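You operate a simulated robot arm through the tools that you are given. There is no shell and no other tool.

The job below is to be done with a simulated two-armed robot. You get a single attempt, and the scene is never put back.

Task
Clean the long bench: dust off with the black pad, water with the white wipe.
Fine: lift the STUBS carton off the dust into the long grey tray first; pad and wipe end in the blue spill tray. Set down upright: carton marked stubs. What is to be rubbed or washed off counts as gone when no trace of it is left.

Only the result counts: the job must be done as asked and must still hold three seconds after the hand-in. Knocking over, shifting, dropping, spilling or breaking anything else fails it.

Robot
Two 7-joint arms with fingered hands on one trunk that stands fixed in place. Base frame: the origin is at the foot of the trunk, x ahead of it, y to its left, z up; the work surface is at about z = 92. Units: cm, rad, N and s.
The left shoulder is at [8, 24.1, 144.2], the right one opposite. Payload 4.9 kg a hand.
The tool frame of a hand sits at the grasp point between the pads (the TCP): z along the fingers, y along the line on which they close. The tips reach 3.2 cm beyond it. Largest opening 20 cm; the body of the gripper starts 8.9 cm behind the TCP. The gripper is a hand of 4 fingers: y runs from the thumb to the fingers, the wrist lies at [0, 0, -26.7] in the tool frame.
Orientation is that of the tool frame in the base frame, as a unit quaternion [w, x, y, z]. With the fingers straight down and closing along the base's y, the tool's x points along the base's -x, its y along +y and its z along -z.

Tools
- The arms move only by the tool send_rows. It takes "left_steps", "right_steps" or both (then of equal length, played together; a hand with none holds still); each is a list that holds one entry, the list of rows, each a list of 6 numbers: the shift along the tool's x, y, z in cm, then the turn, a rotation vector about the tool's x, y, z in rad. In form: [[[tx, ty, tz, wx, wy, wz], ...]]. A call has 1 to 20 rows; each row shifts and turns the commanded pose from where the row before left it, along the tool's axes as they then stand. Each row takes 0.2 s and may step no farther than 5 cm and 0.15 rad from the row before; otherwise, the whole call is refused. Where a pose cannot be reached the arm comes as near as it can. A force on the tool above 40 N (or 10 N above the force at the start of the call, whichever is more), or a blocked arm, ends the call early, and 0.2 s more pass. In this call time passes only in rows, and 0.2 s behind the last. It gives the time, the measured TCP pose, the force on the tool (base axes), the opening and the grip force at its end, in the units of the frame above (readings bear some noise), with the torque about the TCP (base axes, N m) and any sound that the robot's microphone picked up.
- Cameras (640 x 400 px; columns grow to the right, rows downward): "scene" is now at [10.81, 2.14, 160.34]; the picture's right is [0.26, -0.97, 0.00], its down [-0.69, -0.18, -0.70] and it looks along [0.68, 0.18, -0.71] (base axes); focal length 363 px, centre (320, 200). "left" rides on the left gripper at [-6.9, -6.9, -11.6] in its tool frame; the picture's right is [0.71, -0.71, 0.00], its down [0.54, 0.54, -0.64] and it looks along [0.45, 0.45, 0.77] (tool axes); focal length 226 px, centre (320, 200). "right" rides on the right gripper at [6.9, -6.9, -11.6] in its tool frame; the picture's right is [0.71, 0.71, 0.00], its down [-0.54, 0.54, -0.64] and it looks along [-0.45, 0.45, 0.77] (tool axes); focal length 226 px, centre (320, 200). There is no depth. A picture from a camera that has moved, and an enlarged one, comes with that camera's place and axes in the base frame and with its lens.
- snapshot(camera): a new picture of that camera. The clock stands still meanwhile.
- lift_body(by): slides the trunk up (or, below 0, down) by that many cm; the arms and the scene camera ride with it, the base frame stays. It gives what a move gives, with no picture.
- curl_fingers(finger1, finger2, finger3, thumb_bend, hand): sets how far each is bent, from 0 (flat) to 100 (curled in); at 30 the hand is open as for a grip, at 70 the pads meet at the TCP. One left out holds its place. A second passes; each finger stops where it meets its share of the squeeze, and holds until it gets a number again. It is the only way to open and close the hand. It gives what a move gives, with no picture; readings hold the bend of each and the force on the fingers (four entries, about 0 where the hand has none), thumb and palm.
- aim_head(pan, tilt): turns the head with the scene camera to pan (to the left, within 1.501 rad either way) and tilt (down, from -0.506 to 1.204), counted from straight ahead of the robot. It gives what a move gives.
- enlarge(camera, box): a new picture of the part [left, top, right, bottom] of that camera's present view, enlarged. The clock stands still meanwhile.
- finish_job(): hands the job in; it is judged then, once.

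Nothing tells you positions but the pictures and the camera data. Unless the task says otherwise, let go and move clear before handing in.

The tools are called after "Request:" as a command line: name --argument value ..., lists and objects as JSON in quotes. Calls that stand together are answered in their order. send_rows: Moves the arms, as the interface text tells. Its arguments: {"type":"object","properties":{"left_steps":{"type":"array","items":{"type":"array","items":{"type":"array","items":{"type":"number"}}}},"right_steps":{"type":"array","items":{"type":"array","items":{"type":"array","items":{"type":"number"}}}}},"required":[]} The other tools are called the same way: lift_body (by) slides the trunk up or down; curl_fingers (finger1, finger2, finger3, thumb_bend, hand) moves the fingers one by one; aim_head (pan, tilt) turns the head that bears the scene camera; snapshot (camera) takes a picture; enlarge (camera, box) takes an enlarged picture of a part of a camera's view; finish_job () hands the job in.

At the start:

```text
time: 0.0
left_tool_pos: [53.66, 41.4, 115.93]
left_tcp_rot: [0.0, 0.001, 1.0, 0.0]
left_ft_force: [-0.6, 0.3, -0.5]
left_ft_torque: [0.02, 0.0, -0.02]
left_gripper_width: 20.01
left_grasp_force: 0.0
left_shape: jaw
left_bend: [30.0, 30.0, 30.0, 30.0]
left_finger forces: [0.0, 0.0, 0.0, 0.2, 0.0, 0.0]
right_tool_pos: [70.36, -17.82, 124.5]
right_tcp_rot: [0.001, 0.0, 1.0, 0.001]
right_ft_force: [0.2, -0.6, 0.5]
right_ft_torque: [0.02, -0.03, 0.01]
right_gripper_width: 20.0
right_grasp_force: 0.1
right_shape: jaw
right_bend: [30.0, 30.0, 30.0, 30.0]
right_finger forces: [0.1, 0.0, 0.0, 0.0, 0.0, 0.0]
trunk travel left (down, up): [-35.0, 49.0]
head pan, tilt: [0.262, 0.791]
```

scene: 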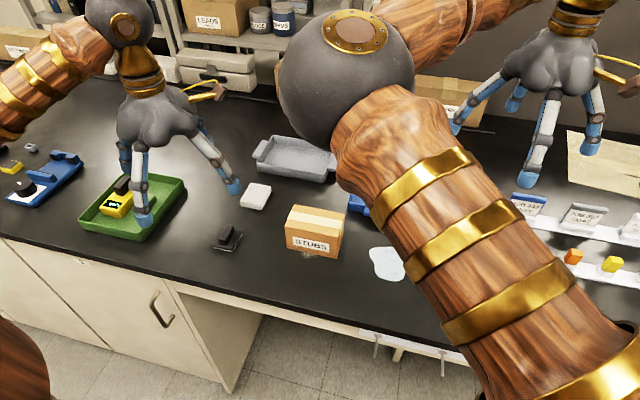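
right: 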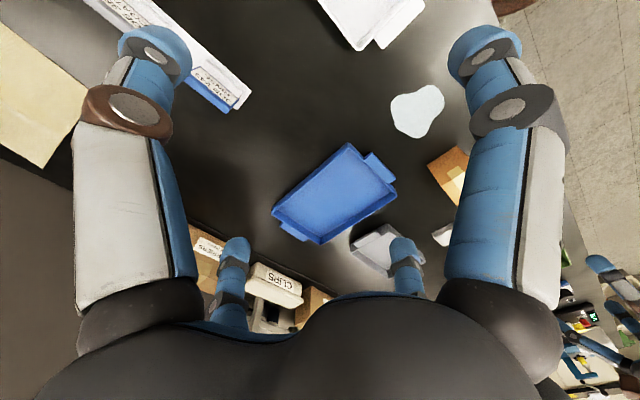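
left: 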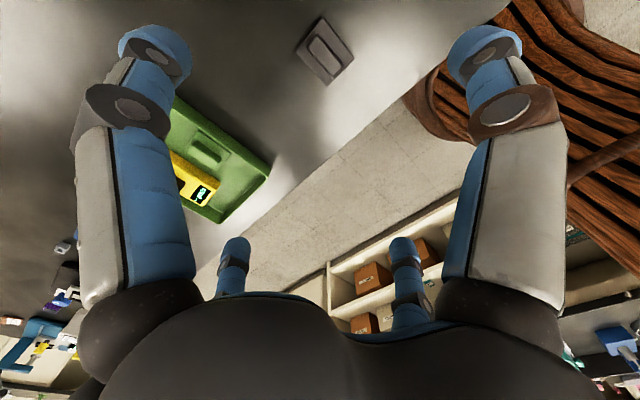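

I see the long bench with the black pad at about pixel (228,238), the white wipe at (256,196), the STUBS carton, a grey tray, and a puddle; the blue tray is hidden by the right arm. I look closer before moving anything.

Request:
enlarge --camera "scene" --box '[180, 120, 440, 290]'

Request:
enlarge --camera "right" --box '[240, 60, 500, 280]'

Request:
enlarge --camera "scene" --box '[430, 120, 640, 290]'

```text
2.35 times, centred on (310, 205) of scene
camera zoom: at [10.81, 2.14, 160.34], right [0.26, -0.97, 0.0], down [-0.69, -0.18, -0.7], along [0.68, 0.18, -0.71], focal length 854 px, centre (344, 188)
```

zoom: 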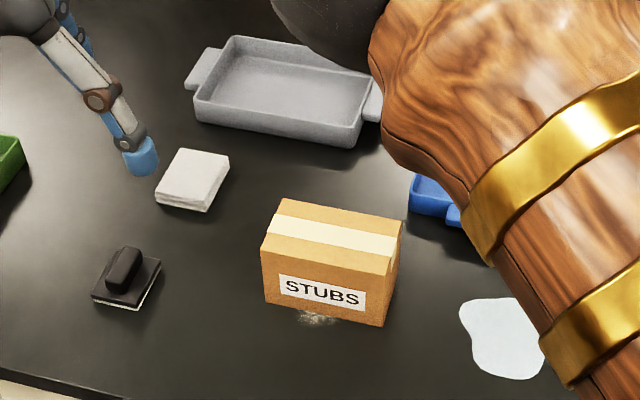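

```text
1.82 times, centred on (370, 170) of right
camera zoom: at [63.63, -24.83, 136.03], right [-0.71, 0.71, 0.0], down [0.54, 0.54, 0.64], along [0.45, 0.45, -0.77], focal length 411 px, centre (229, 254)
```

zoom: 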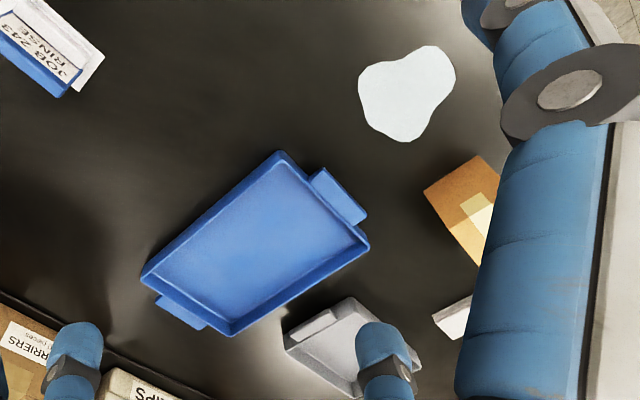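

```text
2.35 times, centred on (535, 205) of scene
camera zoom: at [10.81, 2.14, 160.34], right [0.26, -0.97, 0.0], down [-0.69, -0.18, -0.7], along [0.68, 0.18, -0.71], focal length 854 px, centre (-186, 188)
```

zoom: 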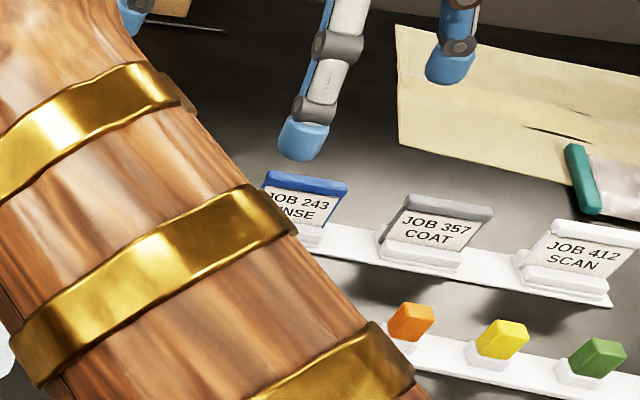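

The STUBS carton is at about (62, 17), 12 × 7 × 8 cm. The pad is at (57, 37), the wipe at (72, 36), the grey tray around (89, 29), the blue tray around (86, 2) and the puddle at (60, 0). I move the right arm back and outward to clear the view.

Request:
send_rows --right_steps '[[[2, -3, -1, 0, 0, 0], [2, -3, -1, 0, 0, 0], [2, -3, -1, 0, 0, 0], [2, -3, -1, 0, 0, 0], [2, -3, -1, 0, 0, 0], [2, -3, 0, 0, 0, 0], [2, -3, 0, 0, 0, 0]]]'

Request:
snapshot --camera "scene"

```text
time: 1.6
left_tool_pos: [53.71, 41.06, 116.08]
left_tcp_rot: [0.0, 0.0, 1.0, 0.0]
left_ft_force: [-1.3, -0.1, 0.7]
left_ft_torque: [0.03, 0.0, 0.01]
left_gripper_width: 20.0
left_grasp_force: 0.1
left_shape: jaw
left_bend: [30.0, 30.0, 30.0, 30.0]
left_finger forces: [0.0, 0.0, 0.0, 0.1, 0.0, 0.0]
right_tool_pos: [56.34, -38.92, 129.38]
right_tcp_rot: [0.0, 0.0, 1.0, 0.001]
right_ft_force: [-0.2, 0.4, 0.8]
right_ft_torque: [0.04, -0.01, -0.03]
right_gripper_width: 19.99
right_grasp_force: 0.1
right_shape: jaw
right_bend: [30.0, 30.0, 30.0, 30.0]
right_finger forces: [0.0, 0.0, 0.1, 0.0, 0.0, 0.1]
trunk travel left (down, up): [-35.0, 49.0]
head pan, tilt: [0.262, 0.791]
```

```text
taken
camera scene: at [10.77, 1.95, 160.35], right [0.26, -0.97, 0.0], down [-0.69, -0.18, -0.7], along [0.68, 0.18, -0.71], focal length 363 px, centre (320, 200)
```

scene: 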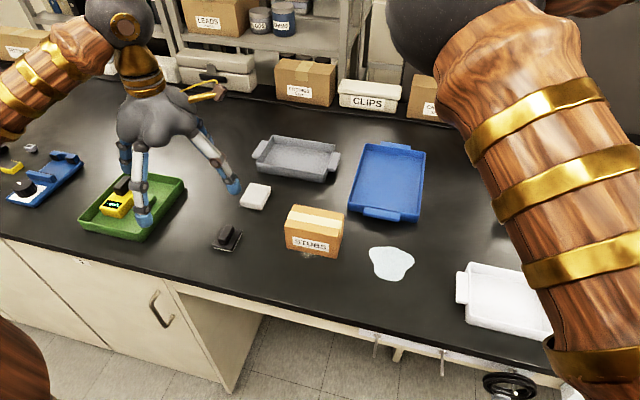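

The blue tray, puddle and a white tray on the right are now in view. I enlarge the main regions for exact positions.

Request:
enlarge --camera "scene" --box '[200, 180, 300, 260]'

Request:
enlarge --camera "scene" --box '[240, 120, 440, 245]'

Request:
enlarge --camera "scene" --box '[280, 195, 430, 290]'

Request:
enlarge --camera "left" --box '[260, 0, 400, 100]'

```text
5.00 times, centred on (250, 220) of scene
camera zoom: at [10.77, 1.95, 160.35], right [0.26, -0.97, 0.0], down [-0.69, -0.18, -0.7], along [0.68, 0.18, -0.71], focal length 1815 px, centre (670, 100)
```

zoom: 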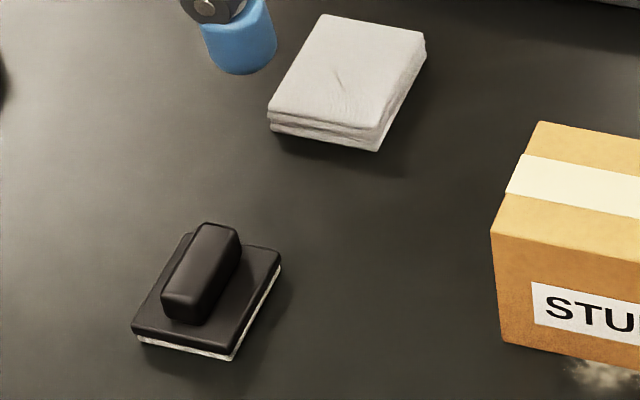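

```text
3.20 times, centred on (340, 182) of scene
camera zoom: at [10.77, 1.95, 160.35], right [0.26, -0.97, 0.0], down [-0.69, -0.18, -0.7], along [0.68, 0.18, -0.71], focal length 1162 px, centre (256, 256)
```

zoom: 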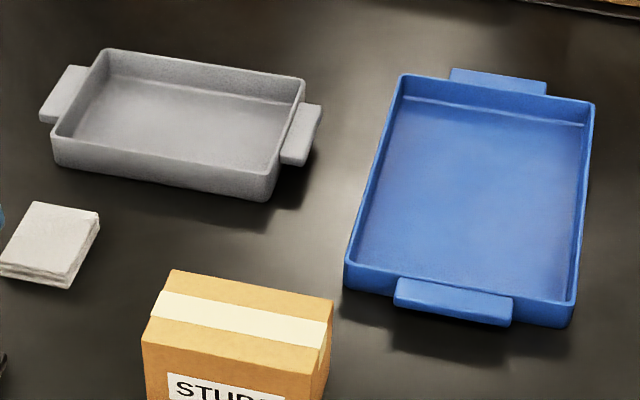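

```text
4.21 times, centred on (355, 242) of scene
camera zoom: at [10.77, 1.95, 160.35], right [0.26, -0.97, 0.0], down [-0.69, -0.18, -0.7], along [0.68, 0.18, -0.71], focal length 1528 px, centre (173, 21)
```

zoom: 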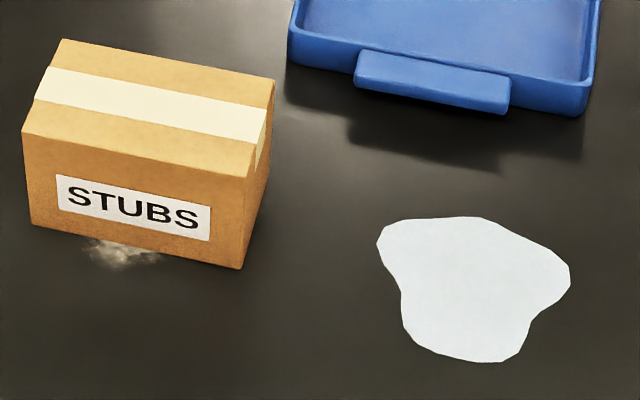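

```text
4.00 times, centred on (330, 50) of left
camera zoom: at [60.57, 34.16, 127.7], right [-0.71, -0.71, 0.0], down [-0.54, 0.54, 0.64], along [-0.45, 0.46, -0.77], focal length 904 px, centre (280, 800)
```

zoom: 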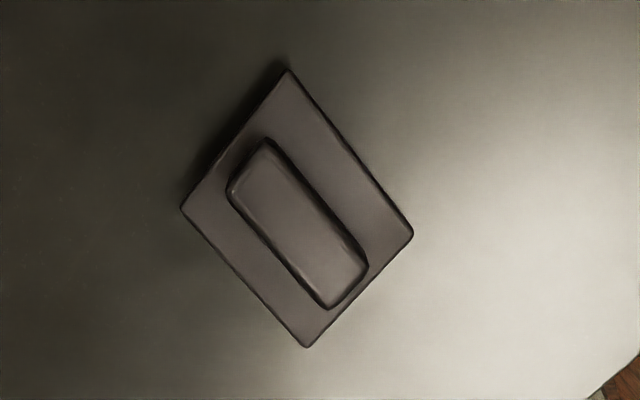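

The carton is at centre (62.2, 17.0) with its top at z≈99.8. The grey tray centre is (89.1, 29.9) with its rim at 95.3. The pad's handle top is at z≈95, and the blue tray spans x 74–99, y −6 to 11.6. I move the left hand above the carton and check how each finger moves.

Request:
send_rows --left_steps '[[[-1.42, -4, 0, 0, 0, 0], [-1.42, -4, 0, 0, 0, 0], [-1.42, -4, 0, 0, 0, 0], [-1.42, -4, 0, 0, 0, 0], [-1.42, -4, 0, 0, 0, 0], [-1.42, -4, 0, 0, 0, 0]]]'

Request:
curl_fingers --hand "left" --finger1 50

Request:
snapshot --camera "left"

Request:
snapshot --camera "scene"

```text
time: 3.0
left_tool_pos: [62.32, 17.11, 116.01]
left_tcp_rot: [0.0, 0.0, 1.0, 0.002]
left_ft_force: [0.5, -0.7, 0.2]
left_ft_torque: [0.02, 0.0, 0.0]
left_gripper_width: 20.0
left_grasp_force: 0.1
left_shape: jaw
left_bend: [30.0, 30.0, 30.0, 30.0]
left_finger forces: [0.0, 0.0, 0.1, 0.1, 0.0, 0.0]
right_tool_pos: [56.6, -38.94, 129.4]
right_tcp_rot: [-0.001, 0.0, 1.0, 0.001]
right_ft_force: [-0.4, -0.3, -0.6]
right_ft_torque: [0.03, 0.04, -0.01]
right_gripper_width: 19.97
right_grasp_force: 0.1
right_shape: jaw
right_bend: [30.0, 30.0, 30.0, 30.0]
right_finger forces: [0.0, 0.0, 0.2, 0.0, 0.0, 0.0]
trunk travel left (down, up): [-35.0, 49.0]
head pan, tilt: [0.262, 0.791]
```

```text
time: 4.0
left_tool_pos: [62.23, 17.27, 115.96]
left_tcp_rot: [-0.001, 0.0, 1.0, 0.0]
left_ft_force: [-0.8, -0.5, -0.7]
left_ft_torque: [0.03, -0.01, -0.01]
left_gripper_width: 11.04
left_grasp_force: 0.0
left_shape: fingers
left_bend: [50.0, 30.0, 30.0, 30.0]
left_finger forces: [0.0, 0.0, 0.0, 0.0, 0.1, 0.0]
right_tool_pos: [56.47, -38.79, 129.45]
right_tcp_rot: [0.0, 0.0, 1.0, 0.0]
right_ft_force: [0.3, -0.1, 0.3]
right_ft_torque: [0.0, 0.02, 0.01]
right_gripper_width: 19.96
right_grasp_force: 0.2
right_shape: jaw
right_bend: [30.0, 30.0, 30.0, 30.0]
right_finger forces: [0.1, 0.1, 0.0, 0.0, 0.1, 0.0]
trunk travel left (down, up): [-35.0, 49.0]
head pan, tilt: [0.262, 0.791]
```

```text
taken
camera left: at [69.12, 10.36, 127.62], right [-0.71, -0.71, 0.0], down [-0.54, 0.54, 0.64], along [-0.45, 0.45, -0.77], focal length 226 px, centre (320, 200)
```

left: 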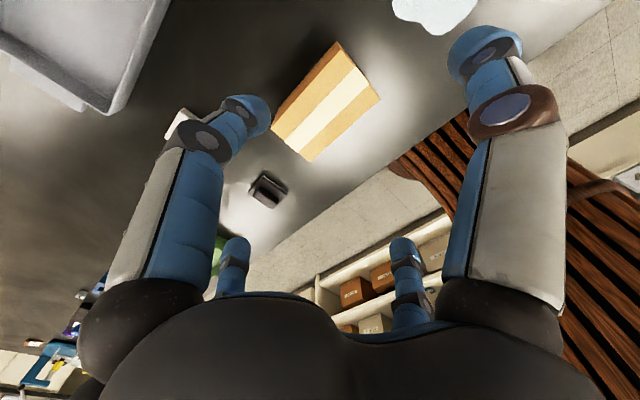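

```text
taken
camera scene: at [10.81, 2.12, 160.34], right [0.26, -0.97, 0.0], down [-0.69, -0.18, -0.7], along [0.68, 0.18, -0.71], focal length 363 px, centre (320, 200)
```

scene: 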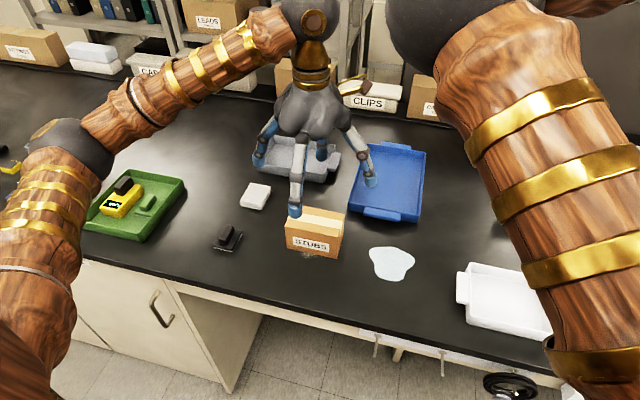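

Finger 1 is the one on the base +x side. I test finger 2 the same way.

Request:
curl_fingers --hand "left" --finger1 30 --finger2 50

Request:
snapshot --camera "left"

Request:
enlarge --camera "scene" --box '[230, 70, 400, 230]'

```text
time: 5.0
left_tool_pos: [62.31, 17.3, 115.92]
left_tcp_rot: [0.0, -0.001, 1.0, 0.0]
left_ft_force: [0.5, 0.3, -0.1]
left_ft_torque: [-0.01, -0.02, 0.01]
left_gripper_width: 13.99
left_grasp_force: 0.1
left_shape: fingers
left_bend: [30.0, 50.0, 30.0, 30.0]
left_finger forces: [0.0, 0.1, 0.0, 0.0, 0.0, 0.1]
right_tool_pos: [56.44, -38.87, 129.37]
right_tcp_rot: [-0.001, 0.0, 1.0, 0.0]
right_ft_force: [-0.7, -0.4, 0.5]
right_ft_torque: [0.01, 0.02, 0.04]
right_gripper_width: 19.97
right_grasp_force: 0.1
right_shape: jaw
right_bend: [30.0, 30.0, 30.0, 30.0]
right_finger forces: [0.1, 0.1, 0.0, 0.0, 0.1, 0.0]
trunk travel left (down, up): [-35.0, 49.0]
head pan, tilt: [0.262, 0.791]
```

```text
taken
camera left: at [69.12, 10.36, 127.62], right [-0.71, -0.71, 0.0], down [-0.54, 0.54, 0.64], along [-0.45, 0.45, -0.77], focal length 226 px, centre (320, 200)
```

left: 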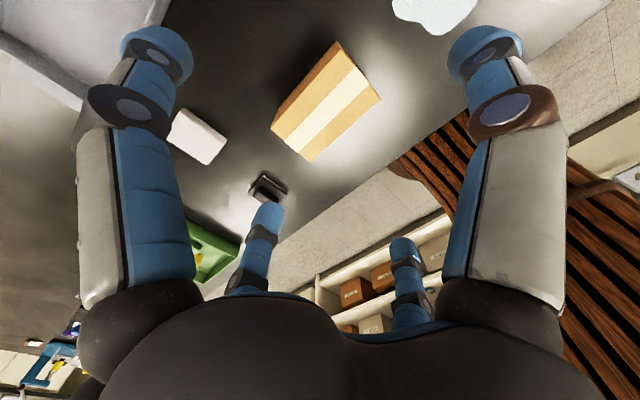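

```text
2.50 times, centred on (315, 150) of scene
camera zoom: at [10.81, 2.13, 160.34], right [0.26, -0.97, 0.0], down [-0.69, -0.18, -0.7], along [0.68, 0.18, -0.71], focal length 908 px, centre (332, 325)
```

zoom: 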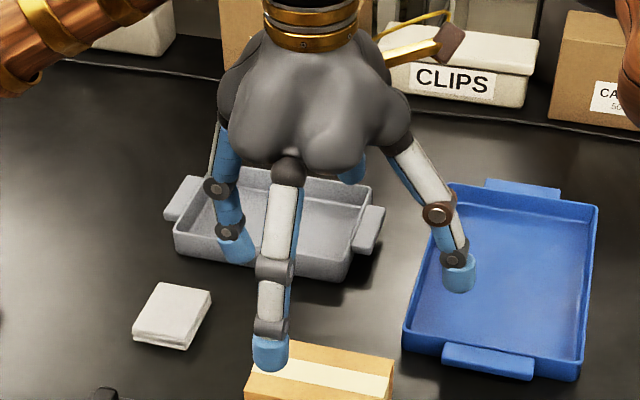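

Finger 2 sits on +y opposite the thumb, and finger 3 on base −x. Pad inner radius is about (70−bend)×0.25 cm. I reopen and lower over the carton to TCP z≈98.5.

Request:
curl_fingers --hand "left" --finger1 38 --finger2 34 --finger3 38 --thumb_bend 34

Request:
send_rows --left_steps '[[[0, -0.2, 4, 0, 0, 0], [0, 0, 4, 0, 0, 0], [0, 0, 4, 0, 0, 0], [0, 0, 2, 0, 0, 0]]]'

Request:
snapshot --camera "left"

Request:
enlarge --camera "scene" --box '[230, 120, 400, 280]'

```text
time: 6.0
left_tool_pos: [62.28, 17.23, 115.96]
left_tcp_rot: [0.0, 0.0, 1.0, 0.0]
left_ft_force: [0.0, 1.2, 0.0]
left_ft_torque: [0.0, 0.03, 0.03]
left_gripper_width: 12.05
left_grasp_force: 0.1
left_shape: fingers
left_bend: [38.0, 34.0, 38.0, 34.0]
left_finger forces: [0.0, 0.0, 0.0, 0.0, 0.1, 0.0]
right_tool_pos: [56.43, -38.73, 129.41]
right_tcp_rot: [0.0, 0.0, 1.0, 0.0]
right_ft_force: [-0.1, -1.0, 0.5]
right_ft_torque: [-0.01, 0.02, 0.02]
right_gripper_width: 19.98
right_grasp_force: 0.0
right_shape: jaw
right_bend: [30.0, 30.0, 30.0, 30.0]
right_finger forces: [0.0, 0.0, 0.0, 0.0, 0.0, 0.1]
trunk travel left (down, up): [-35.0, 49.0]
head pan, tilt: [0.262, 0.791]
```

```text
time: 7.0
left_tool_pos: [62.25, 17.02, 102.08]
left_tcp_rot: [0.0, 0.0, 1.0, 0.001]
left_ft_force: [0.4, 0.2, 0.9]
left_ft_torque: [-0.01, -0.01, 0.01]
left_gripper_width: 11.99
left_grasp_force: 0.1
left_shape: fingers
left_bend: [38.0, 34.0, 38.0, 34.0]
left_finger forces: [0.0, 0.1, 0.1, 0.0, 0.0, 0.0]
right_tool_pos: [56.36, -38.7, 129.37]
right_tcp_rot: [0.0, 0.001, 1.0, 0.0]
right_ft_force: [0.1, 0.7, 0.2]
right_ft_torque: [0.01, -0.03, -0.01]
right_gripper_width: 20.01
right_grasp_force: 0.0
right_shape: jaw
right_bend: [30.0, 30.0, 30.0, 30.0]
right_finger forces: [0.0, 0.0, 0.0, 0.0, 0.1, 0.0]
trunk travel left (down, up): [-35.0, 49.0]
head pan, tilt: [0.262, 0.791]
```

```text
taken
camera left: at [69.17, 10.15, 113.65], right [-0.71, -0.71, 0.0], down [-0.54, 0.54, 0.64], along [-0.45, 0.45, -0.77], focal length 226 px, centre (320, 200)
```

left: 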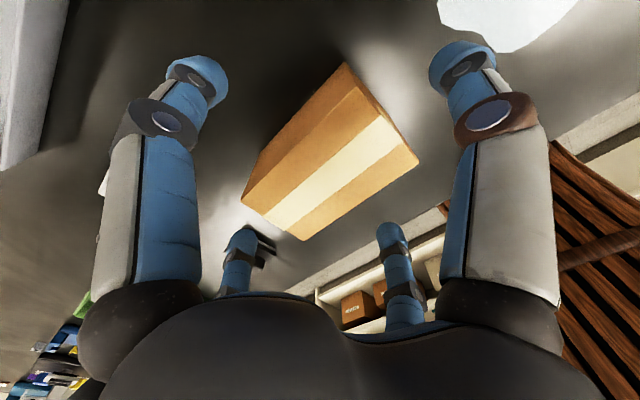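

```text
2.50 times, centred on (315, 200) of scene
camera zoom: at [10.85, 2.13, 160.35], right [0.26, -0.97, 0.0], down [-0.69, -0.18, -0.7], along [0.68, 0.18, -0.71], focal length 908 px, centre (332, 200)
```

zoom: 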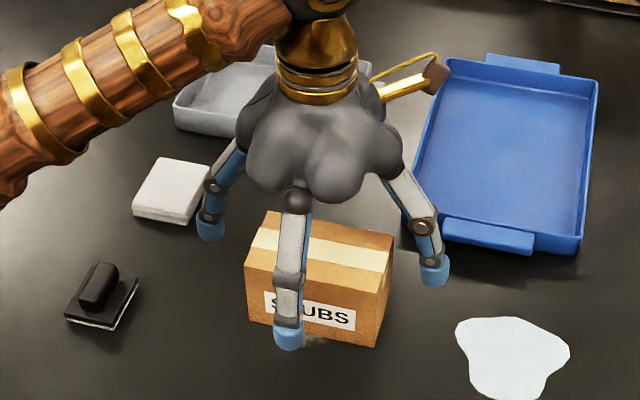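

The hand is centred over the carton. I lower 3.5 cm more and close all four fingers gently.

Request:
send_rows --left_steps '[[[0, 0, 2, 0, 0, 0], [0, 0, 1.6, 0, 0, 0]]]'

Request:
curl_fingers --hand "left" --finger1 60 --finger2 50 --finger3 60 --thumb_bend 50

Request:
enlarge --camera "scene" --box '[230, 120, 400, 280]'

```text
time: 7.6
left_tool_pos: [62.27, 17.0, 98.44]
left_tcp_rot: [0.0, 0.0, 1.0, 0.0]
left_ft_force: [0.7, 0.6, -0.5]
left_ft_torque: [-0.02, 0.01, 0.02]
left_gripper_width: 11.99
left_grasp_force: 0.1
left_shape: fingers
left_bend: [38.0, 34.0, 38.0, 34.0]
left_finger forces: [0.1, 0.1, 0.1, 0.0, 0.1, 0.0]
right_tool_pos: [56.46, -38.68, 129.38]
right_tcp_rot: [0.0, 0.0, 1.0, 0.001]
right_ft_force: [0.0, -0.3, -0.3]
right_ft_torque: [0.01, -0.01, -0.01]
right_gripper_width: 19.98
right_grasp_force: 0.0
right_shape: jaw
right_bend: [30.0, 30.0, 30.0, 30.0]
right_finger forces: [0.0, 0.0, 0.0, 0.0, 0.0, 0.0]
trunk travel left (down, up): [-35.0, 49.0]
head pan, tilt: [0.262, 0.791]
```

```text
time: 8.6
left_tool_pos: [62.17, 17.0, 98.49]
left_tcp_rot: [0.001, 0.0, 1.0, 0.0]
left_ft_force: [-0.1, -0.2, 3.3]
left_ft_torque: [-0.04, 0.01, 0.0]
left_gripper_width: 6.33
left_grasp_force: 9.0
left_shape: fingers
left_bend: [58.0, 47.0, 57.0, 48.0]
left_finger forces: [3.5, 4.2, 5.1, 0.0, 5.1, 0.0]
right_tool_pos: [56.37, -38.8, 129.37]
right_tcp_rot: [0.0, 0.0, 1.0, 0.0]
right_ft_force: [0.5, -0.6, 0.3]
right_ft_torque: [-0.01, 0.01, 0.01]
right_gripper_width: 20.0
right_grasp_force: 0.0
right_shape: jaw
right_bend: [30.0, 30.0, 30.0, 30.0]
right_finger forces: [0.1, 0.0, 0.0, 0.0, 0.0, 0.1]
trunk travel left (down, up): [-35.0, 49.0]
head pan, tilt: [0.262, 0.791]
```

```text
2.50 times, centred on (315, 200) of scene
camera zoom: at [10.78, 2.1, 160.35], right [0.26, -0.97, 0.0], down [-0.69, -0.18, -0.7], along [0.68, 0.18, -0.71], focal length 908 px, centre (332, 200)
```

zoom: 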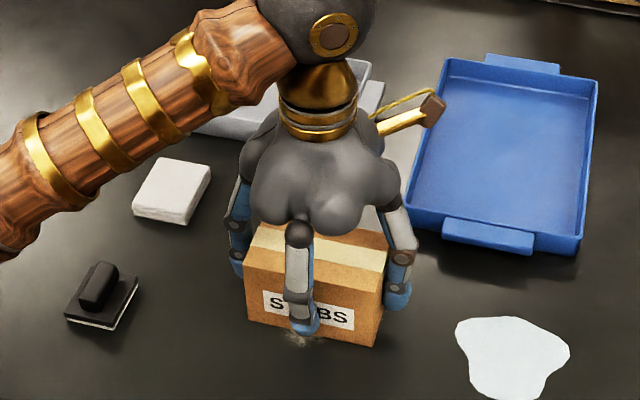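

All four fingers hold the carton at about 4–5 N each. I lift slowly and check the weight.

Request:
send_rows --left_steps '[[[0, 0, -0.5, 0, 0, 0], [0, 0, -1, 0, 0, 0], [0, 0, -1.5, 0, 0, 0], [0, 0, -2, 0, 0, 0]]]'

Request:
snapshot --camera "scene"

```text
time: 9.6
left_tool_pos: [62.01, 17.01, 103.45]
left_tcp_rot: [0.0, 0.0, 1.0, 0.0]
left_ft_force: [0.5, 0.0, -0.8]
left_ft_torque: [0.03, -0.02, -0.01]
left_gripper_width: 6.34
left_grasp_force: 8.7
left_shape: fingers
left_bend: [58.0, 47.0, 57.0, 48.0]
left_finger forces: [3.2, 4.3, 4.7, 0.0, 4.7, 0.0]
right_tool_pos: [56.28, -38.79, 129.44]
right_tcp_rot: [0.0, 0.0, 1.0, 0.0]
right_ft_force: [0.0, 0.2, 0.4]
right_ft_torque: [0.02, 0.04, 0.04]
right_gripper_width: 20.02
right_grasp_force: 0.1
right_shape: jaw
right_bend: [30.0, 30.0, 30.0, 30.0]
right_finger forces: [0.1, 0.0, 0.1, 0.0, 0.0, 0.0]
trunk travel left (down, up): [-35.0, 49.0]
head pan, tilt: [0.262, 0.791]
```

```text
taken
camera scene: at [10.8, 2.11, 160.34], right [0.26, -0.97, 0.0], down [-0.69, -0.18, -0.7], along [0.68, 0.18, -0.71], focal length 363 px, centre (320, 200)
```

scene: 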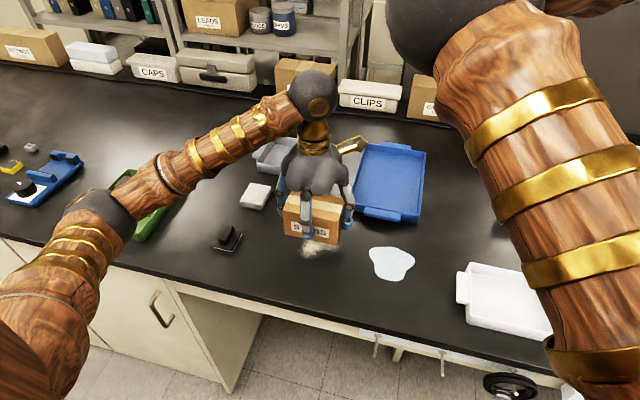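

The carton is held and dust shows beneath it. I raise it a bit and carry it over the grey tray.

Request:
send_rows --left_steps '[[[0, 0, -3, 0, 0, 0], [-2, 1, 0, 0, 0, 0], [-3.2, 1.5, 0, 0, 0, 0], [-3.2, 1.5, 0, 0, 0, 0], [-3.2, 1.5, 0, 0, 0, 0], [-3.2, 1.5, 0, 0, 0, 0], [-3.2, 1.5, 0, 0, 0, 0], [-3.2, 1.5, 0, 0, 0, 0], [-3.2, 1.5, 0, 0, 0, 0], [-2.3, 1.4, 0, 0, 0, 0]]]'

Request:
snapshot --camera "scene"

Request:
enlarge --camera "scene" --box '[220, 80, 380, 200]'

Request:
snapshot --camera "left"

```text
time: 11.8
left_tool_pos: [88.94, 29.87, 106.35]
left_tcp_rot: [-0.001, 0.0, 1.0, 0.0]
left_ft_force: [-0.1, -0.1, -1.4]
left_ft_torque: [0.01, 0.02, -0.01]
left_gripper_width: 6.35
left_grasp_force: 8.4
left_shape: fingers
left_bend: [58.0, 47.0, 57.0, 48.0]
left_finger forces: [3.4, 4.3, 4.6, 0.1, 4.8, 0.0]
right_tool_pos: [56.42, -38.82, 129.45]
right_tcp_rot: [0.0, 0.0, 1.0, 0.0]
right_ft_force: [-0.6, 0.3, 1.1]
right_ft_torque: [0.01, -0.01, -0.03]
right_gripper_width: 20.01
right_grasp_force: 0.0
right_shape: jaw
right_bend: [30.0, 30.0, 30.0, 30.0]
right_finger forces: [0.1, 0.0, 0.0, 0.1, 0.0, 0.0]
trunk travel left (down, up): [-35.0, 49.0]
head pan, tilt: [0.262, 0.791]
```

```text
taken
camera scene: at [10.89, 2.08, 160.33], right [0.26, -0.97, 0.0], down [-0.69, -0.18, -0.7], along [0.68, 0.18, -0.71], focal length 363 px, centre (320, 200)
```

scene: 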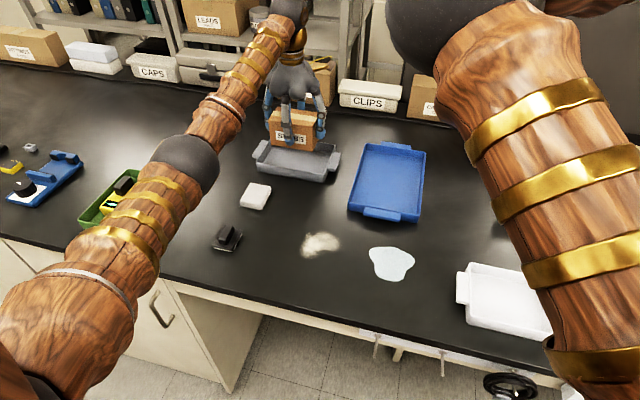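

```text
3.33 times, centred on (300, 140) of scene
camera zoom: at [10.89, 2.08, 160.33], right [0.26, -0.97, 0.0], down [-0.69, -0.18, -0.7], along [0.68, 0.18, -0.71], focal length 1210 px, centre (387, 400)
```

zoom: 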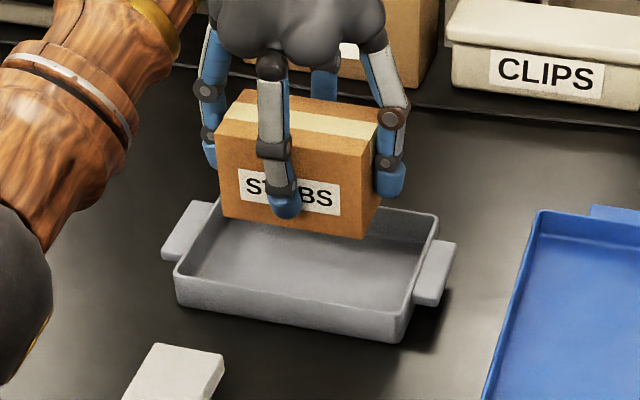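

```text
taken
camera left: at [95.95, 23.02, 117.89], right [-0.71, -0.71, 0.0], down [-0.54, 0.54, 0.64], along [-0.46, 0.46, -0.76], focal length 226 px, centre (320, 200)
```

left: 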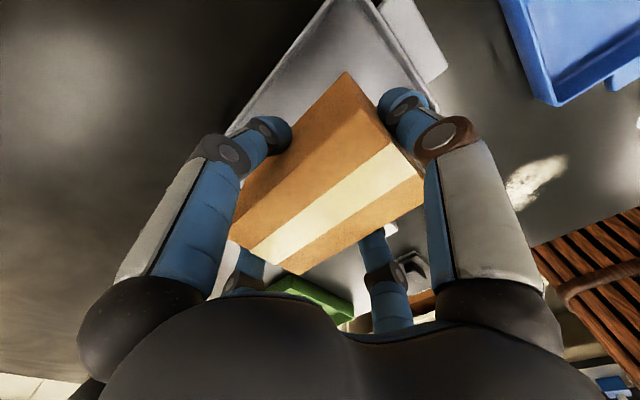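

The carton is centred over the grey tray and fits with margin. I lower it slowly until contact.

Request:
send_rows --left_steps '[[[0, 0, 2, 0, 0, 0], [0, 0, 2, 0, 0, 0], [0, 0, 1.5, 0, 0, 0], [0, 0, 0.8, 0, 0, 0], [0, 0, 0.5, 0, 0, 0]]]'

Request:
enlarge --camera "scene" --box '[220, 80, 380, 200]'

```text
time: 13.0
left_tool_pos: [88.96, 29.78, 99.63]
left_tcp_rot: [0.0, 0.0, 1.0, 0.0]
left_ft_force: [-0.5, 0.7, -1.0]
left_ft_torque: [-0.03, -0.01, -0.02]
left_gripper_width: 6.34
left_grasp_force: 8.9
left_shape: fingers
left_bend: [58.0, 47.0, 57.0, 48.0]
left_finger forces: [3.4, 4.2, 4.5, 0.0, 4.8, 0.1]
right_tool_pos: [56.44, -38.76, 129.28]
right_tcp_rot: [0.001, 0.0, 1.0, 0.0]
right_ft_force: [0.5, 0.0, 0.1]
right_ft_torque: [0.0, 0.0, -0.02]
right_gripper_width: 19.98
right_grasp_force: 0.1
right_shape: jaw
right_bend: [30.0, 30.0, 30.0, 30.0]
right_finger forces: [0.1, 0.1, 0.0, 0.0, 0.0, 0.0]
trunk travel left (down, up): [-35.0, 49.0]
head pan, tilt: [0.262, 0.791]
```

```text
3.33 times, centred on (300, 140) of scene
camera zoom: at [10.85, 2.11, 160.34], right [0.26, -0.97, 0.0], down [-0.69, -0.18, -0.7], along [0.68, 0.18, -0.71], focal length 1210 px, centre (387, 400)
```

zoom: 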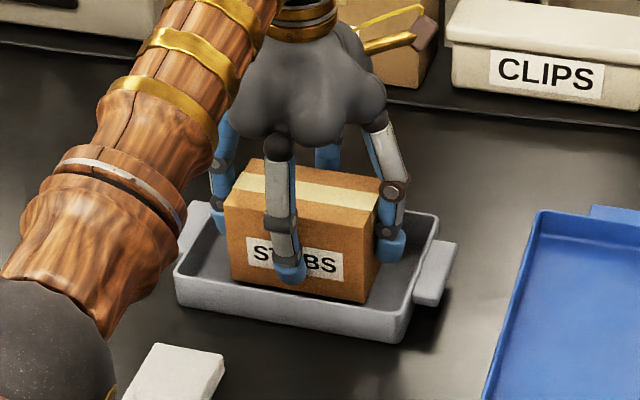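

Request:
send_rows --left_steps '[[[0, 0, 0.3, 0, 0, 0], [0, 0, 0.2, 0, 0, 0]]]'

```text
time: 13.6
left_tool_pos: [88.89, 29.87, 98.97]
left_tcp_rot: [-0.001, 0.0, 1.0, 0.0]
left_ft_force: [0.0, 0.2, -2.0]
left_ft_torque: [0.0, 0.0, 0.0]
left_gripper_width: 6.34
left_grasp_force: 8.2
left_shape: fingers
left_bend: [58.0, 47.0, 57.0, 48.0]
left_finger forces: [3.4, 4.4, 4.5, 0.0, 4.8, 0.1]
right_tool_pos: [56.5, -38.79, 129.45]
right_tcp_rot: [0.0, 0.0, 1.0, -0.001]
right_ft_force: [0.8, -0.7, 0.5]
right_ft_torque: [-0.02, -0.03, 0.0]
right_gripper_width: 20.0
right_grasp_force: 0.0
right_shape: jaw
right_bend: [30.0, 30.0, 30.0, 30.0]
right_finger forces: [0.0, 0.0, 0.1, 0.1, 0.0, 0.0]
trunk travel left (down, up): [-35.0, 49.0]
head pan, tilt: [0.262, 0.791]
```

No clear floor contact yet, so I go down in small steps.

Request:
send_rows --left_steps '[[[0, 0, 0.15, 0, 0, 0], [0, 0, 0.15, 0, 0, 0]]]'

Request:
enlarge --camera "scene" --box '[260, 100, 340, 180]'

```text
time: 14.2
left_tool_pos: [88.9, 29.8, 98.86]
left_tcp_rot: [0.0, 0.0, 1.0, 0.0]
left_ft_force: [0.3, 1.1, 0.2]
left_ft_torque: [-0.01, -0.01, -0.01]
left_gripper_width: 6.34
left_grasp_force: 8.8
left_shape: fingers
left_bend: [58.0, 47.0, 57.0, 48.0]
left_finger forces: [3.7, 4.2, 4.5, 0.1, 4.7, 0.1]
right_tool_pos: [56.45, -38.82, 129.49]
right_tcp_rot: [0.0, -0.001, 1.0, 0.0]
right_ft_force: [0.0, -0.4, -0.9]
right_ft_torque: [-0.02, -0.02, 0.02]
right_gripper_width: 19.99
right_grasp_force: 0.1
right_shape: jaw
right_bend: [30.0, 30.0, 30.0, 30.0]
right_finger forces: [0.0, 0.0, 0.0, 0.1, 0.0, 0.1]
trunk travel left (down, up): [-35.0, 49.0]
head pan, tilt: [0.262, 0.791]
```

```text
5.00 times, centred on (300, 140) of scene
camera zoom: at [10.78, 2.1, 160.35], right [0.26, -0.97, 0.0], down [-0.69, -0.18, -0.7], along [0.68, 0.18, -0.71], focal length 1815 px, centre (420, 500)
```

zoom: 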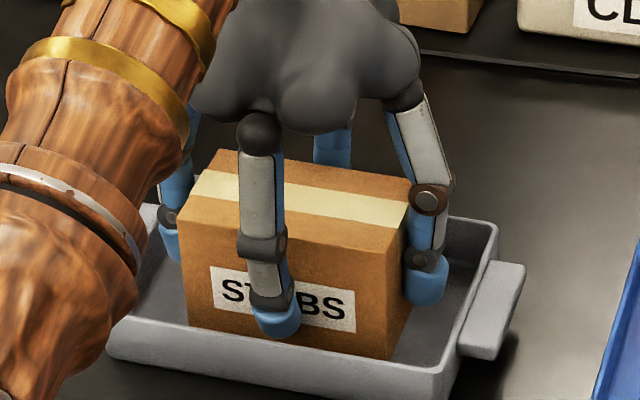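

Request:
send_rows --left_steps '[[[0, 0, 0.15, 0, 0, 0], [0, 0, 0.1, 0, 0, 0]]]'

```text
time: 14.8
left_tool_pos: [88.83, 29.94, 98.66]
left_tcp_rot: [0.0, -0.001, 1.0, 0.0]
left_ft_force: [0.8, -0.5, 11.6]
left_ft_torque: [-0.07, -0.03, -0.02]
left_gripper_width: 6.35
left_grasp_force: 9.0
left_shape: fingers
left_bend: [58.0, 47.0, 57.0, 48.0]
left_finger forces: [4.2, 4.2, 4.9, 0.0, 5.1, 0.0]
right_tool_pos: [56.26, -38.86, 129.54]
right_tcp_rot: [-0.001, 0.0, 1.0, 0.0]
right_ft_force: [0.1, 0.4, 0.2]
right_ft_torque: [0.01, 0.01, 0.0]
right_gripper_width: 19.98
right_grasp_force: 0.0
right_shape: jaw
right_bend: [30.0, 30.0, 30.0, 30.0]
right_finger forces: [0.0, 0.0, 0.0, 0.0, 0.1, 0.0]
trunk travel left (down, up): [-35.0, 49.0]
head pan, tilt: [0.262, 0.791]
```

The carton is on the tray floor (11.6 N push). I ease off and open the fingers a little.

Request:
send_rows --left_steps '[[[0, 0, -0.2, 0, 0, 0]]]'

Request:
curl_fingers --hand "left" --finger1 50 --finger2 41 --finger3 50 --thumb_bend 41

Request:
enlarge --camera "scene" --box '[260, 100, 340, 180]'

```text
time: 15.2
left_tool_pos: [88.95, 29.92, 98.77]
left_tcp_rot: [-0.001, 0.0, 1.0, 0.001]
left_ft_force: [1.2, -1.2, 7.1]
left_ft_torque: [-0.01, -0.09, 0.01]
left_gripper_width: 6.35
left_grasp_force: 9.8
left_shape: fingers
left_bend: [58.0, 47.0, 57.0, 48.0]
left_finger forces: [4.3, 4.2, 4.9, 0.1, 5.0, 0.0]
right_tool_pos: [56.39, -38.85, 129.42]
right_tcp_rot: [0.001, 0.001, 1.0, -0.001]
right_ft_force: [0.0, 0.1, 0.6]
right_ft_torque: [0.02, 0.03, -0.02]
right_gripper_width: 20.0
right_grasp_force: 0.1
right_shape: jaw
right_bend: [30.0, 30.0, 30.0, 30.0]
right_finger forces: [0.0, 0.0, 0.0, 0.0, 0.0, 0.0]
trunk travel left (down, up): [-35.0, 49.0]
head pan, tilt: [0.262, 0.791]
```

```text
time: 16.2
left_tool_pos: [88.92, 29.91, 98.75]
left_tcp_rot: [0.0, 0.001, 1.0, -0.001]
left_ft_force: [0.2, 0.1, -0.1]
left_ft_torque: [0.01, 0.0, -0.01]
left_gripper_width: 8.47
left_grasp_force: 1.5
left_shape: fingers
left_bend: [51.0, 41.0, 51.0, 41.0]
left_finger forces: [1.4, 0.0, 1.2, 0.1, 0.0, 0.0]
right_tool_pos: [56.37, -38.62, 129.37]
right_tcp_rot: [0.0, 0.0, 1.0, 0.0]
right_ft_force: [-0.3, -0.3, -0.5]
right_ft_torque: [0.01, 0.01, -0.03]
right_gripper_width: 20.01
right_grasp_force: 0.0
right_shape: jaw
right_bend: [30.0, 30.0, 30.0, 30.0]
right_finger forces: [0.1, 0.1, 0.0, 0.0, 0.0, 0.0]
trunk travel left (down, up): [-35.0, 49.0]
head pan, tilt: [0.262, 0.791]
```

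```text
5.00 times, centred on (300, 140) of scene
camera zoom: at [10.81, 2.11, 160.34], right [0.26, -0.97, 0.0], down [-0.69, -0.18, -0.7], along [0.68, 0.18, -0.71], focal length 1815 px, centre (420, 500)
```

zoom: 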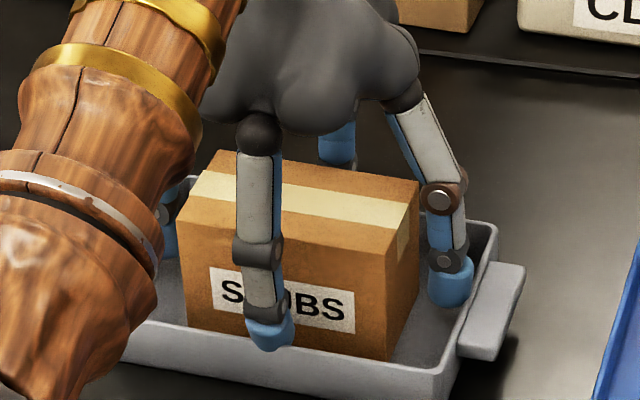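

Fingers 1 and 3 lightly touch the tray rim from inside, so I curl them in slightly before rising straight up.

Request:
curl_fingers --hand "left" --finger1 53.5 --finger2 42 --finger3 53.5 --thumb_bend 42

```text
time: 17.2
left_tool_pos: [88.9, 29.91, 98.81]
left_tcp_rot: [0.0, 0.0, 1.0, 0.0]
left_ft_force: [-0.1, 0.5, 0.8]
left_ft_torque: [0.02, 0.03, -0.04]
left_gripper_width: 8.05
left_grasp_force: 0.1
left_shape: fingers
left_bend: [53.0, 42.0, 53.0, 42.0]
left_finger forces: [0.0, 0.0, 0.0, 0.0, 0.1, 0.0]
right_tool_pos: [56.29, -38.78, 129.39]
right_tcp_rot: [0.0, 0.0, 1.0, 0.0]
right_ft_force: [0.0, 0.3, 0.2]
right_ft_torque: [0.01, -0.04, 0.0]
right_gripper_width: 19.99
right_grasp_force: 0.1
right_shape: jaw
right_bend: [30.0, 30.0, 30.0, 30.0]
right_finger forces: [0.0, 0.1, 0.0, 0.0, 0.0, 0.0]
trunk travel left (down, up): [-35.0, 49.0]
head pan, tilt: [0.262, 0.791]
```

Everything is free. I rise straight up 12 cm, then travel above the pad.

Request:
send_rows --left_steps '[[[0, 0, -1, 0, 0, 0], [0, 0, -3, 0, 0, 0], [0, 0, -4, 0, 0, 0], [0, 0, -4, 0, 0, 0], [3, 0.6, 0, 0, 0, 0], [4, 0.9, 0, 0, 0, 0], [4, 0.9, 0, 0, 0, 0], [4, 0.9, 0, 0, 0, 0], [4, 0.9, 0, 0, 0, 0], [4, 0.9, 0, 0, 0, 0], [4, 0.9, 0, 0, 0, 0], [3, 0.7, 0, 0, 0, 0], [1.7, 0.4, 0, 0, 0, 0]]]'

Request:
snapshot --camera "scene"

Request:
snapshot --camera "left"

Request:
enlarge --camera "scene" --box '[280, 200, 430, 300]'

```text
time: 20.0
left_tool_pos: [57.14, 36.99, 110.74]
left_tcp_rot: [0.0, 0.0, 1.0, 0.0]
left_ft_force: [0.2, 0.4, 0.0]
left_ft_torque: [0.02, -0.04, -0.02]
left_gripper_width: 8.04
left_grasp_force: 0.0
left_shape: fingers
left_bend: [53.0, 42.0, 53.0, 42.0]
left_finger forces: [0.0, 0.0, 0.0, 0.0, 0.1, 0.0]
right_tool_pos: [56.32, -38.74, 129.44]
right_tcp_rot: [0.0, 0.0, 1.0, 0.0]
right_ft_force: [0.3, 0.1, 0.0]
right_ft_torque: [-0.02, 0.0, 0.02]
right_gripper_width: 19.99
right_grasp_force: 0.1
right_shape: jaw
right_bend: [30.0, 30.0, 30.0, 30.0]
right_finger forces: [0.0, 0.1, 0.1, 0.1, 0.0, 0.1]
trunk travel left (down, up): [-35.0, 49.0]
head pan, tilt: [0.262, 0.791]
```

```text
taken
camera scene: at [10.75, 2.14, 160.35], right [0.26, -0.97, 0.0], down [-0.69, -0.18, -0.7], along [0.68, 0.18, -0.71], focal length 363 px, centre (320, 200)
```

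scene: 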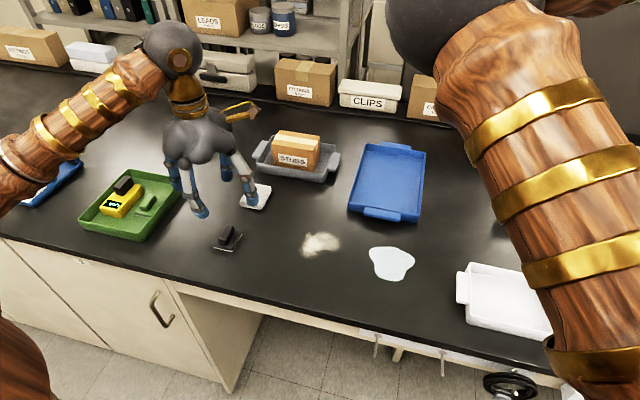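

```text
taken
camera left: at [64.05, 30.1, 122.34], right [-0.71, -0.71, 0.0], down [-0.54, 0.54, 0.64], along [-0.45, 0.45, -0.77], focal length 226 px, centre (320, 200)
```

left: 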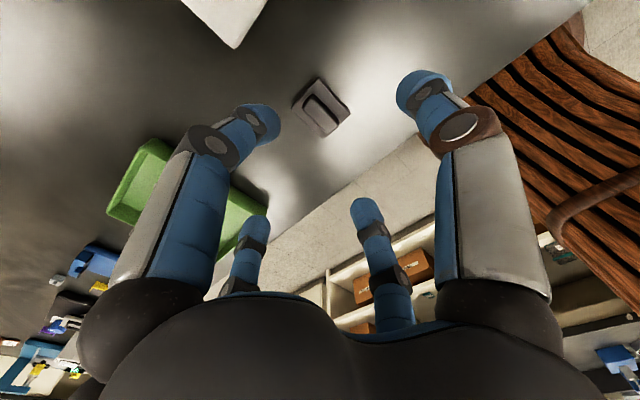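

```text
4.00 times, centred on (355, 250) of scene
camera zoom: at [10.75, 2.14, 160.35], right [0.26, -0.97, 0.0], down [-0.69, -0.18, -0.7], along [0.68, 0.18, -0.71], focal length 1452 px, centre (180, 0)
```

zoom: 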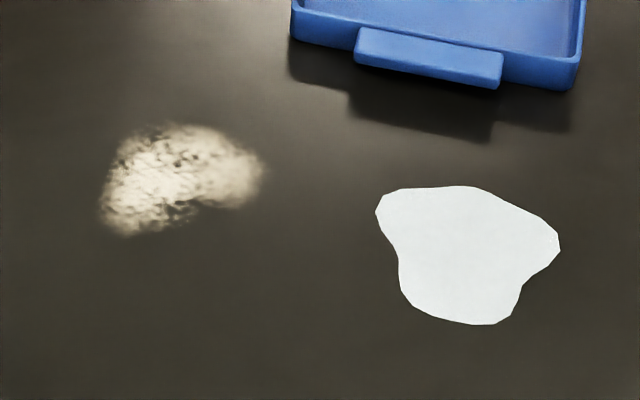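

The carton stands in the grey tray. The dust spans x 56.7–66, y 11–20.4; the puddle spans x 56–65.5, y −6.3–4.3. I check the pad's handle under the hand precisely.

Request:
enlarge --camera "scene" --box '[195, 200, 275, 260]'

Request:
enlarge --camera "left" --box '[270, 60, 370, 150]'

```text
6.67 times, centred on (235, 230) of scene
camera zoom: at [10.75, 2.14, 160.35], right [0.26, -0.97, 0.0], down [-0.69, -0.18, -0.7], along [0.68, 0.18, -0.71], focal length 2420 px, centre (887, 0)
```

zoom: 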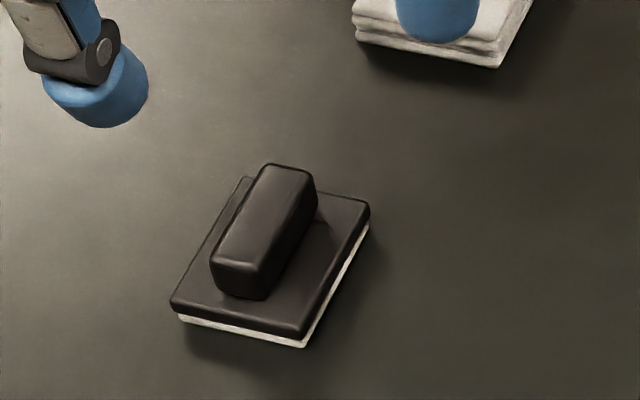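

```text
4.44 times, centred on (320, 105) of left
camera zoom: at [64.05, 30.1, 122.34], right [-0.71, -0.71, 0.0], down [-0.54, 0.54, 0.64], along [-0.45, 0.45, -0.77], focal length 1005 px, centre (320, 622)
```

zoom: 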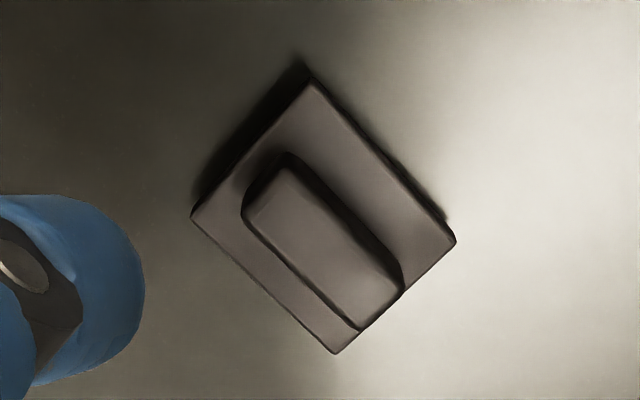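

The handle centre is (57.3, 37.0), about 1.8 cm wide in y and 4.4 cm in x, spanning z 93.5–95. I lower to TCP z≈96.9 so the tips stop just above the plate, then close on the handle.

Request:
send_rows --left_steps '[[[-0.1, 0, 4, 0, 0, 0], [0, 0, 4, 0, 0, 0], [0, 0, 3, 0, 0, 0], [0, 0, 1.8, 0, 0, 0], [0, 0, 0.8, 0, 0, 0]]]'

Request:
snapshot --camera "left"

Request:
enlarge --camera "scene" --box '[175, 180, 295, 270]'

```text
time: 21.2
left_tool_pos: [57.17, 37.08, 97.15]
left_tcp_rot: [0.0, 0.0, 1.0, 0.001]
left_ft_force: [-0.7, 0.3, 0.1]
left_ft_torque: [-0.04, 0.01, -0.02]
left_gripper_width: 8.06
left_grasp_force: 0.0
left_shape: fingers
left_bend: [53.0, 42.0, 53.0, 42.0]
left_finger forces: [0.0, 0.0, 0.0, 0.0, 0.0, 0.1]
right_tool_pos: [56.37, -38.65, 129.39]
right_tcp_rot: [0.0, 0.0, 1.0, 0.0]
right_ft_force: [-0.1, 0.0, 0.4]
right_ft_torque: [-0.01, -0.03, 0.02]
right_gripper_width: 19.97
right_grasp_force: 0.0
right_shape: jaw
right_bend: [30.0, 30.0, 30.0, 30.0]
right_finger forces: [0.0, 0.0, 0.0, 0.0, 0.0, 0.0]
trunk travel left (down, up): [-35.0, 49.0]
head pan, tilt: [0.262, 0.791]
```

```text
taken
camera left: at [64.21, 30.06, 108.77], right [-0.71, -0.71, 0.0], down [-0.54, 0.54, 0.64], along [-0.45, 0.46, -0.77], focal length 226 px, centre (320, 200)
```

left: 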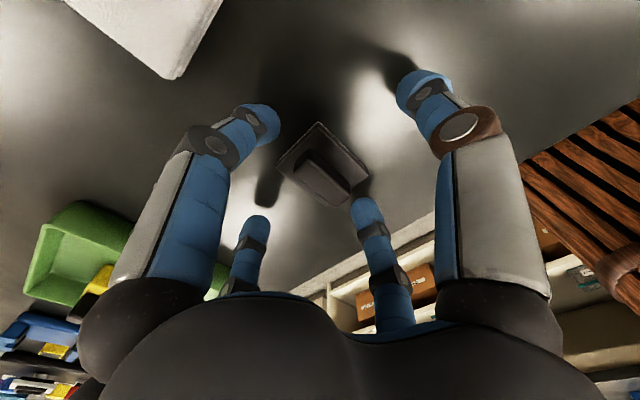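

```text
4.44 times, centred on (235, 225) of scene
camera zoom: at [10.81, 2.12, 160.35], right [0.26, -0.97, 0.0], down [-0.69, -0.18, -0.7], along [0.68, 0.18, -0.71], focal length 1613 px, centre (698, 89)
```

zoom: 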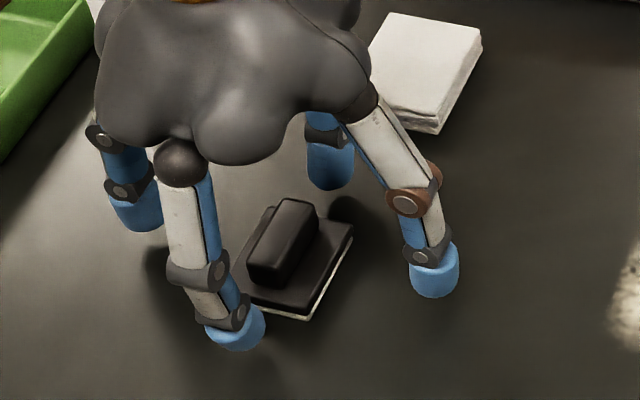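

The fingers straddle the handle. I lower 0.2 cm and close thumb and finger 2 first.

Request:
send_rows --left_steps '[[[0, 0, 0.2, 0, 0, 0]]]'

Request:
curl_fingers --hand "left" --finger2 69 --thumb_bend 69

Request:
enlarge --camera "scene" --box '[175, 180, 295, 270]'

```text
time: 21.6
left_tool_pos: [57.3, 36.97, 96.85]
left_tcp_rot: [0.0, 0.0, 1.0, 0.0]
left_ft_force: [0.5, -0.6, 0.6]
left_ft_torque: [-0.02, -0.01, -0.01]
left_gripper_width: 8.01
left_grasp_force: 0.1
left_shape: fingers
left_bend: [53.0, 42.0, 53.0, 42.0]
left_finger forces: [0.0, 0.0, 0.1, 0.0, 0.1, 0.0]
right_tool_pos: [56.44, -38.78, 129.47]
right_tcp_rot: [-0.001, 0.0, 1.0, 0.001]
right_ft_force: [-0.8, -0.3, -0.5]
right_ft_torque: [0.01, 0.0, -0.04]
right_gripper_width: 19.98
right_grasp_force: 0.1
right_shape: jaw
right_bend: [30.0, 30.0, 30.0, 30.0]
right_finger forces: [0.0, 0.0, 0.0, 0.0, 0.0, 0.0]
trunk travel left (down, up): [-35.0, 49.0]
head pan, tilt: [0.262, 0.791]
```

```text
time: 22.6
left_tool_pos: [57.24, 37.02, 97.06]
left_tcp_rot: [0.001, 0.001, 1.0, -0.001]
left_ft_force: [2.3, 3.0, 14.4]
left_ft_torque: [0.52, -0.09, -0.01]
left_gripper_width: 4.16
left_grasp_force: 18.3
left_shape: fingers
left_bend: [53.0, 65.0, 53.0, 66.0]
left_finger forces: [0.0, 28.6, 0.0, 0.0, 8.0, 0.0]
right_tool_pos: [56.37, -38.82, 129.4]
right_tcp_rot: [0.0, 0.0, 1.0, 0.0]
right_ft_force: [0.4, -0.4, -0.5]
right_ft_torque: [0.01, 0.01, 0.06]
right_gripper_width: 19.97
right_grasp_force: 0.0
right_shape: jaw
right_bend: [30.0, 30.0, 30.0, 30.0]
right_finger forces: [0.1, 0.1, 0.0, 0.1, 0.0, 0.0]
trunk travel left (down, up): [-35.0, 49.0]
head pan, tilt: [0.262, 0.791]
```

```text
4.44 times, centred on (235, 225) of scene
camera zoom: at [10.7, 2.08, 160.37], right [0.26, -0.97, 0.0], down [-0.69, -0.18, -0.7], along [0.68, 0.18, -0.71], focal length 1613 px, centre (698, 89)
```

zoom: 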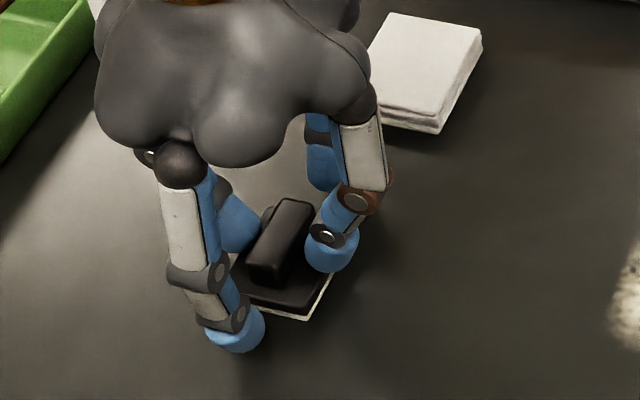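

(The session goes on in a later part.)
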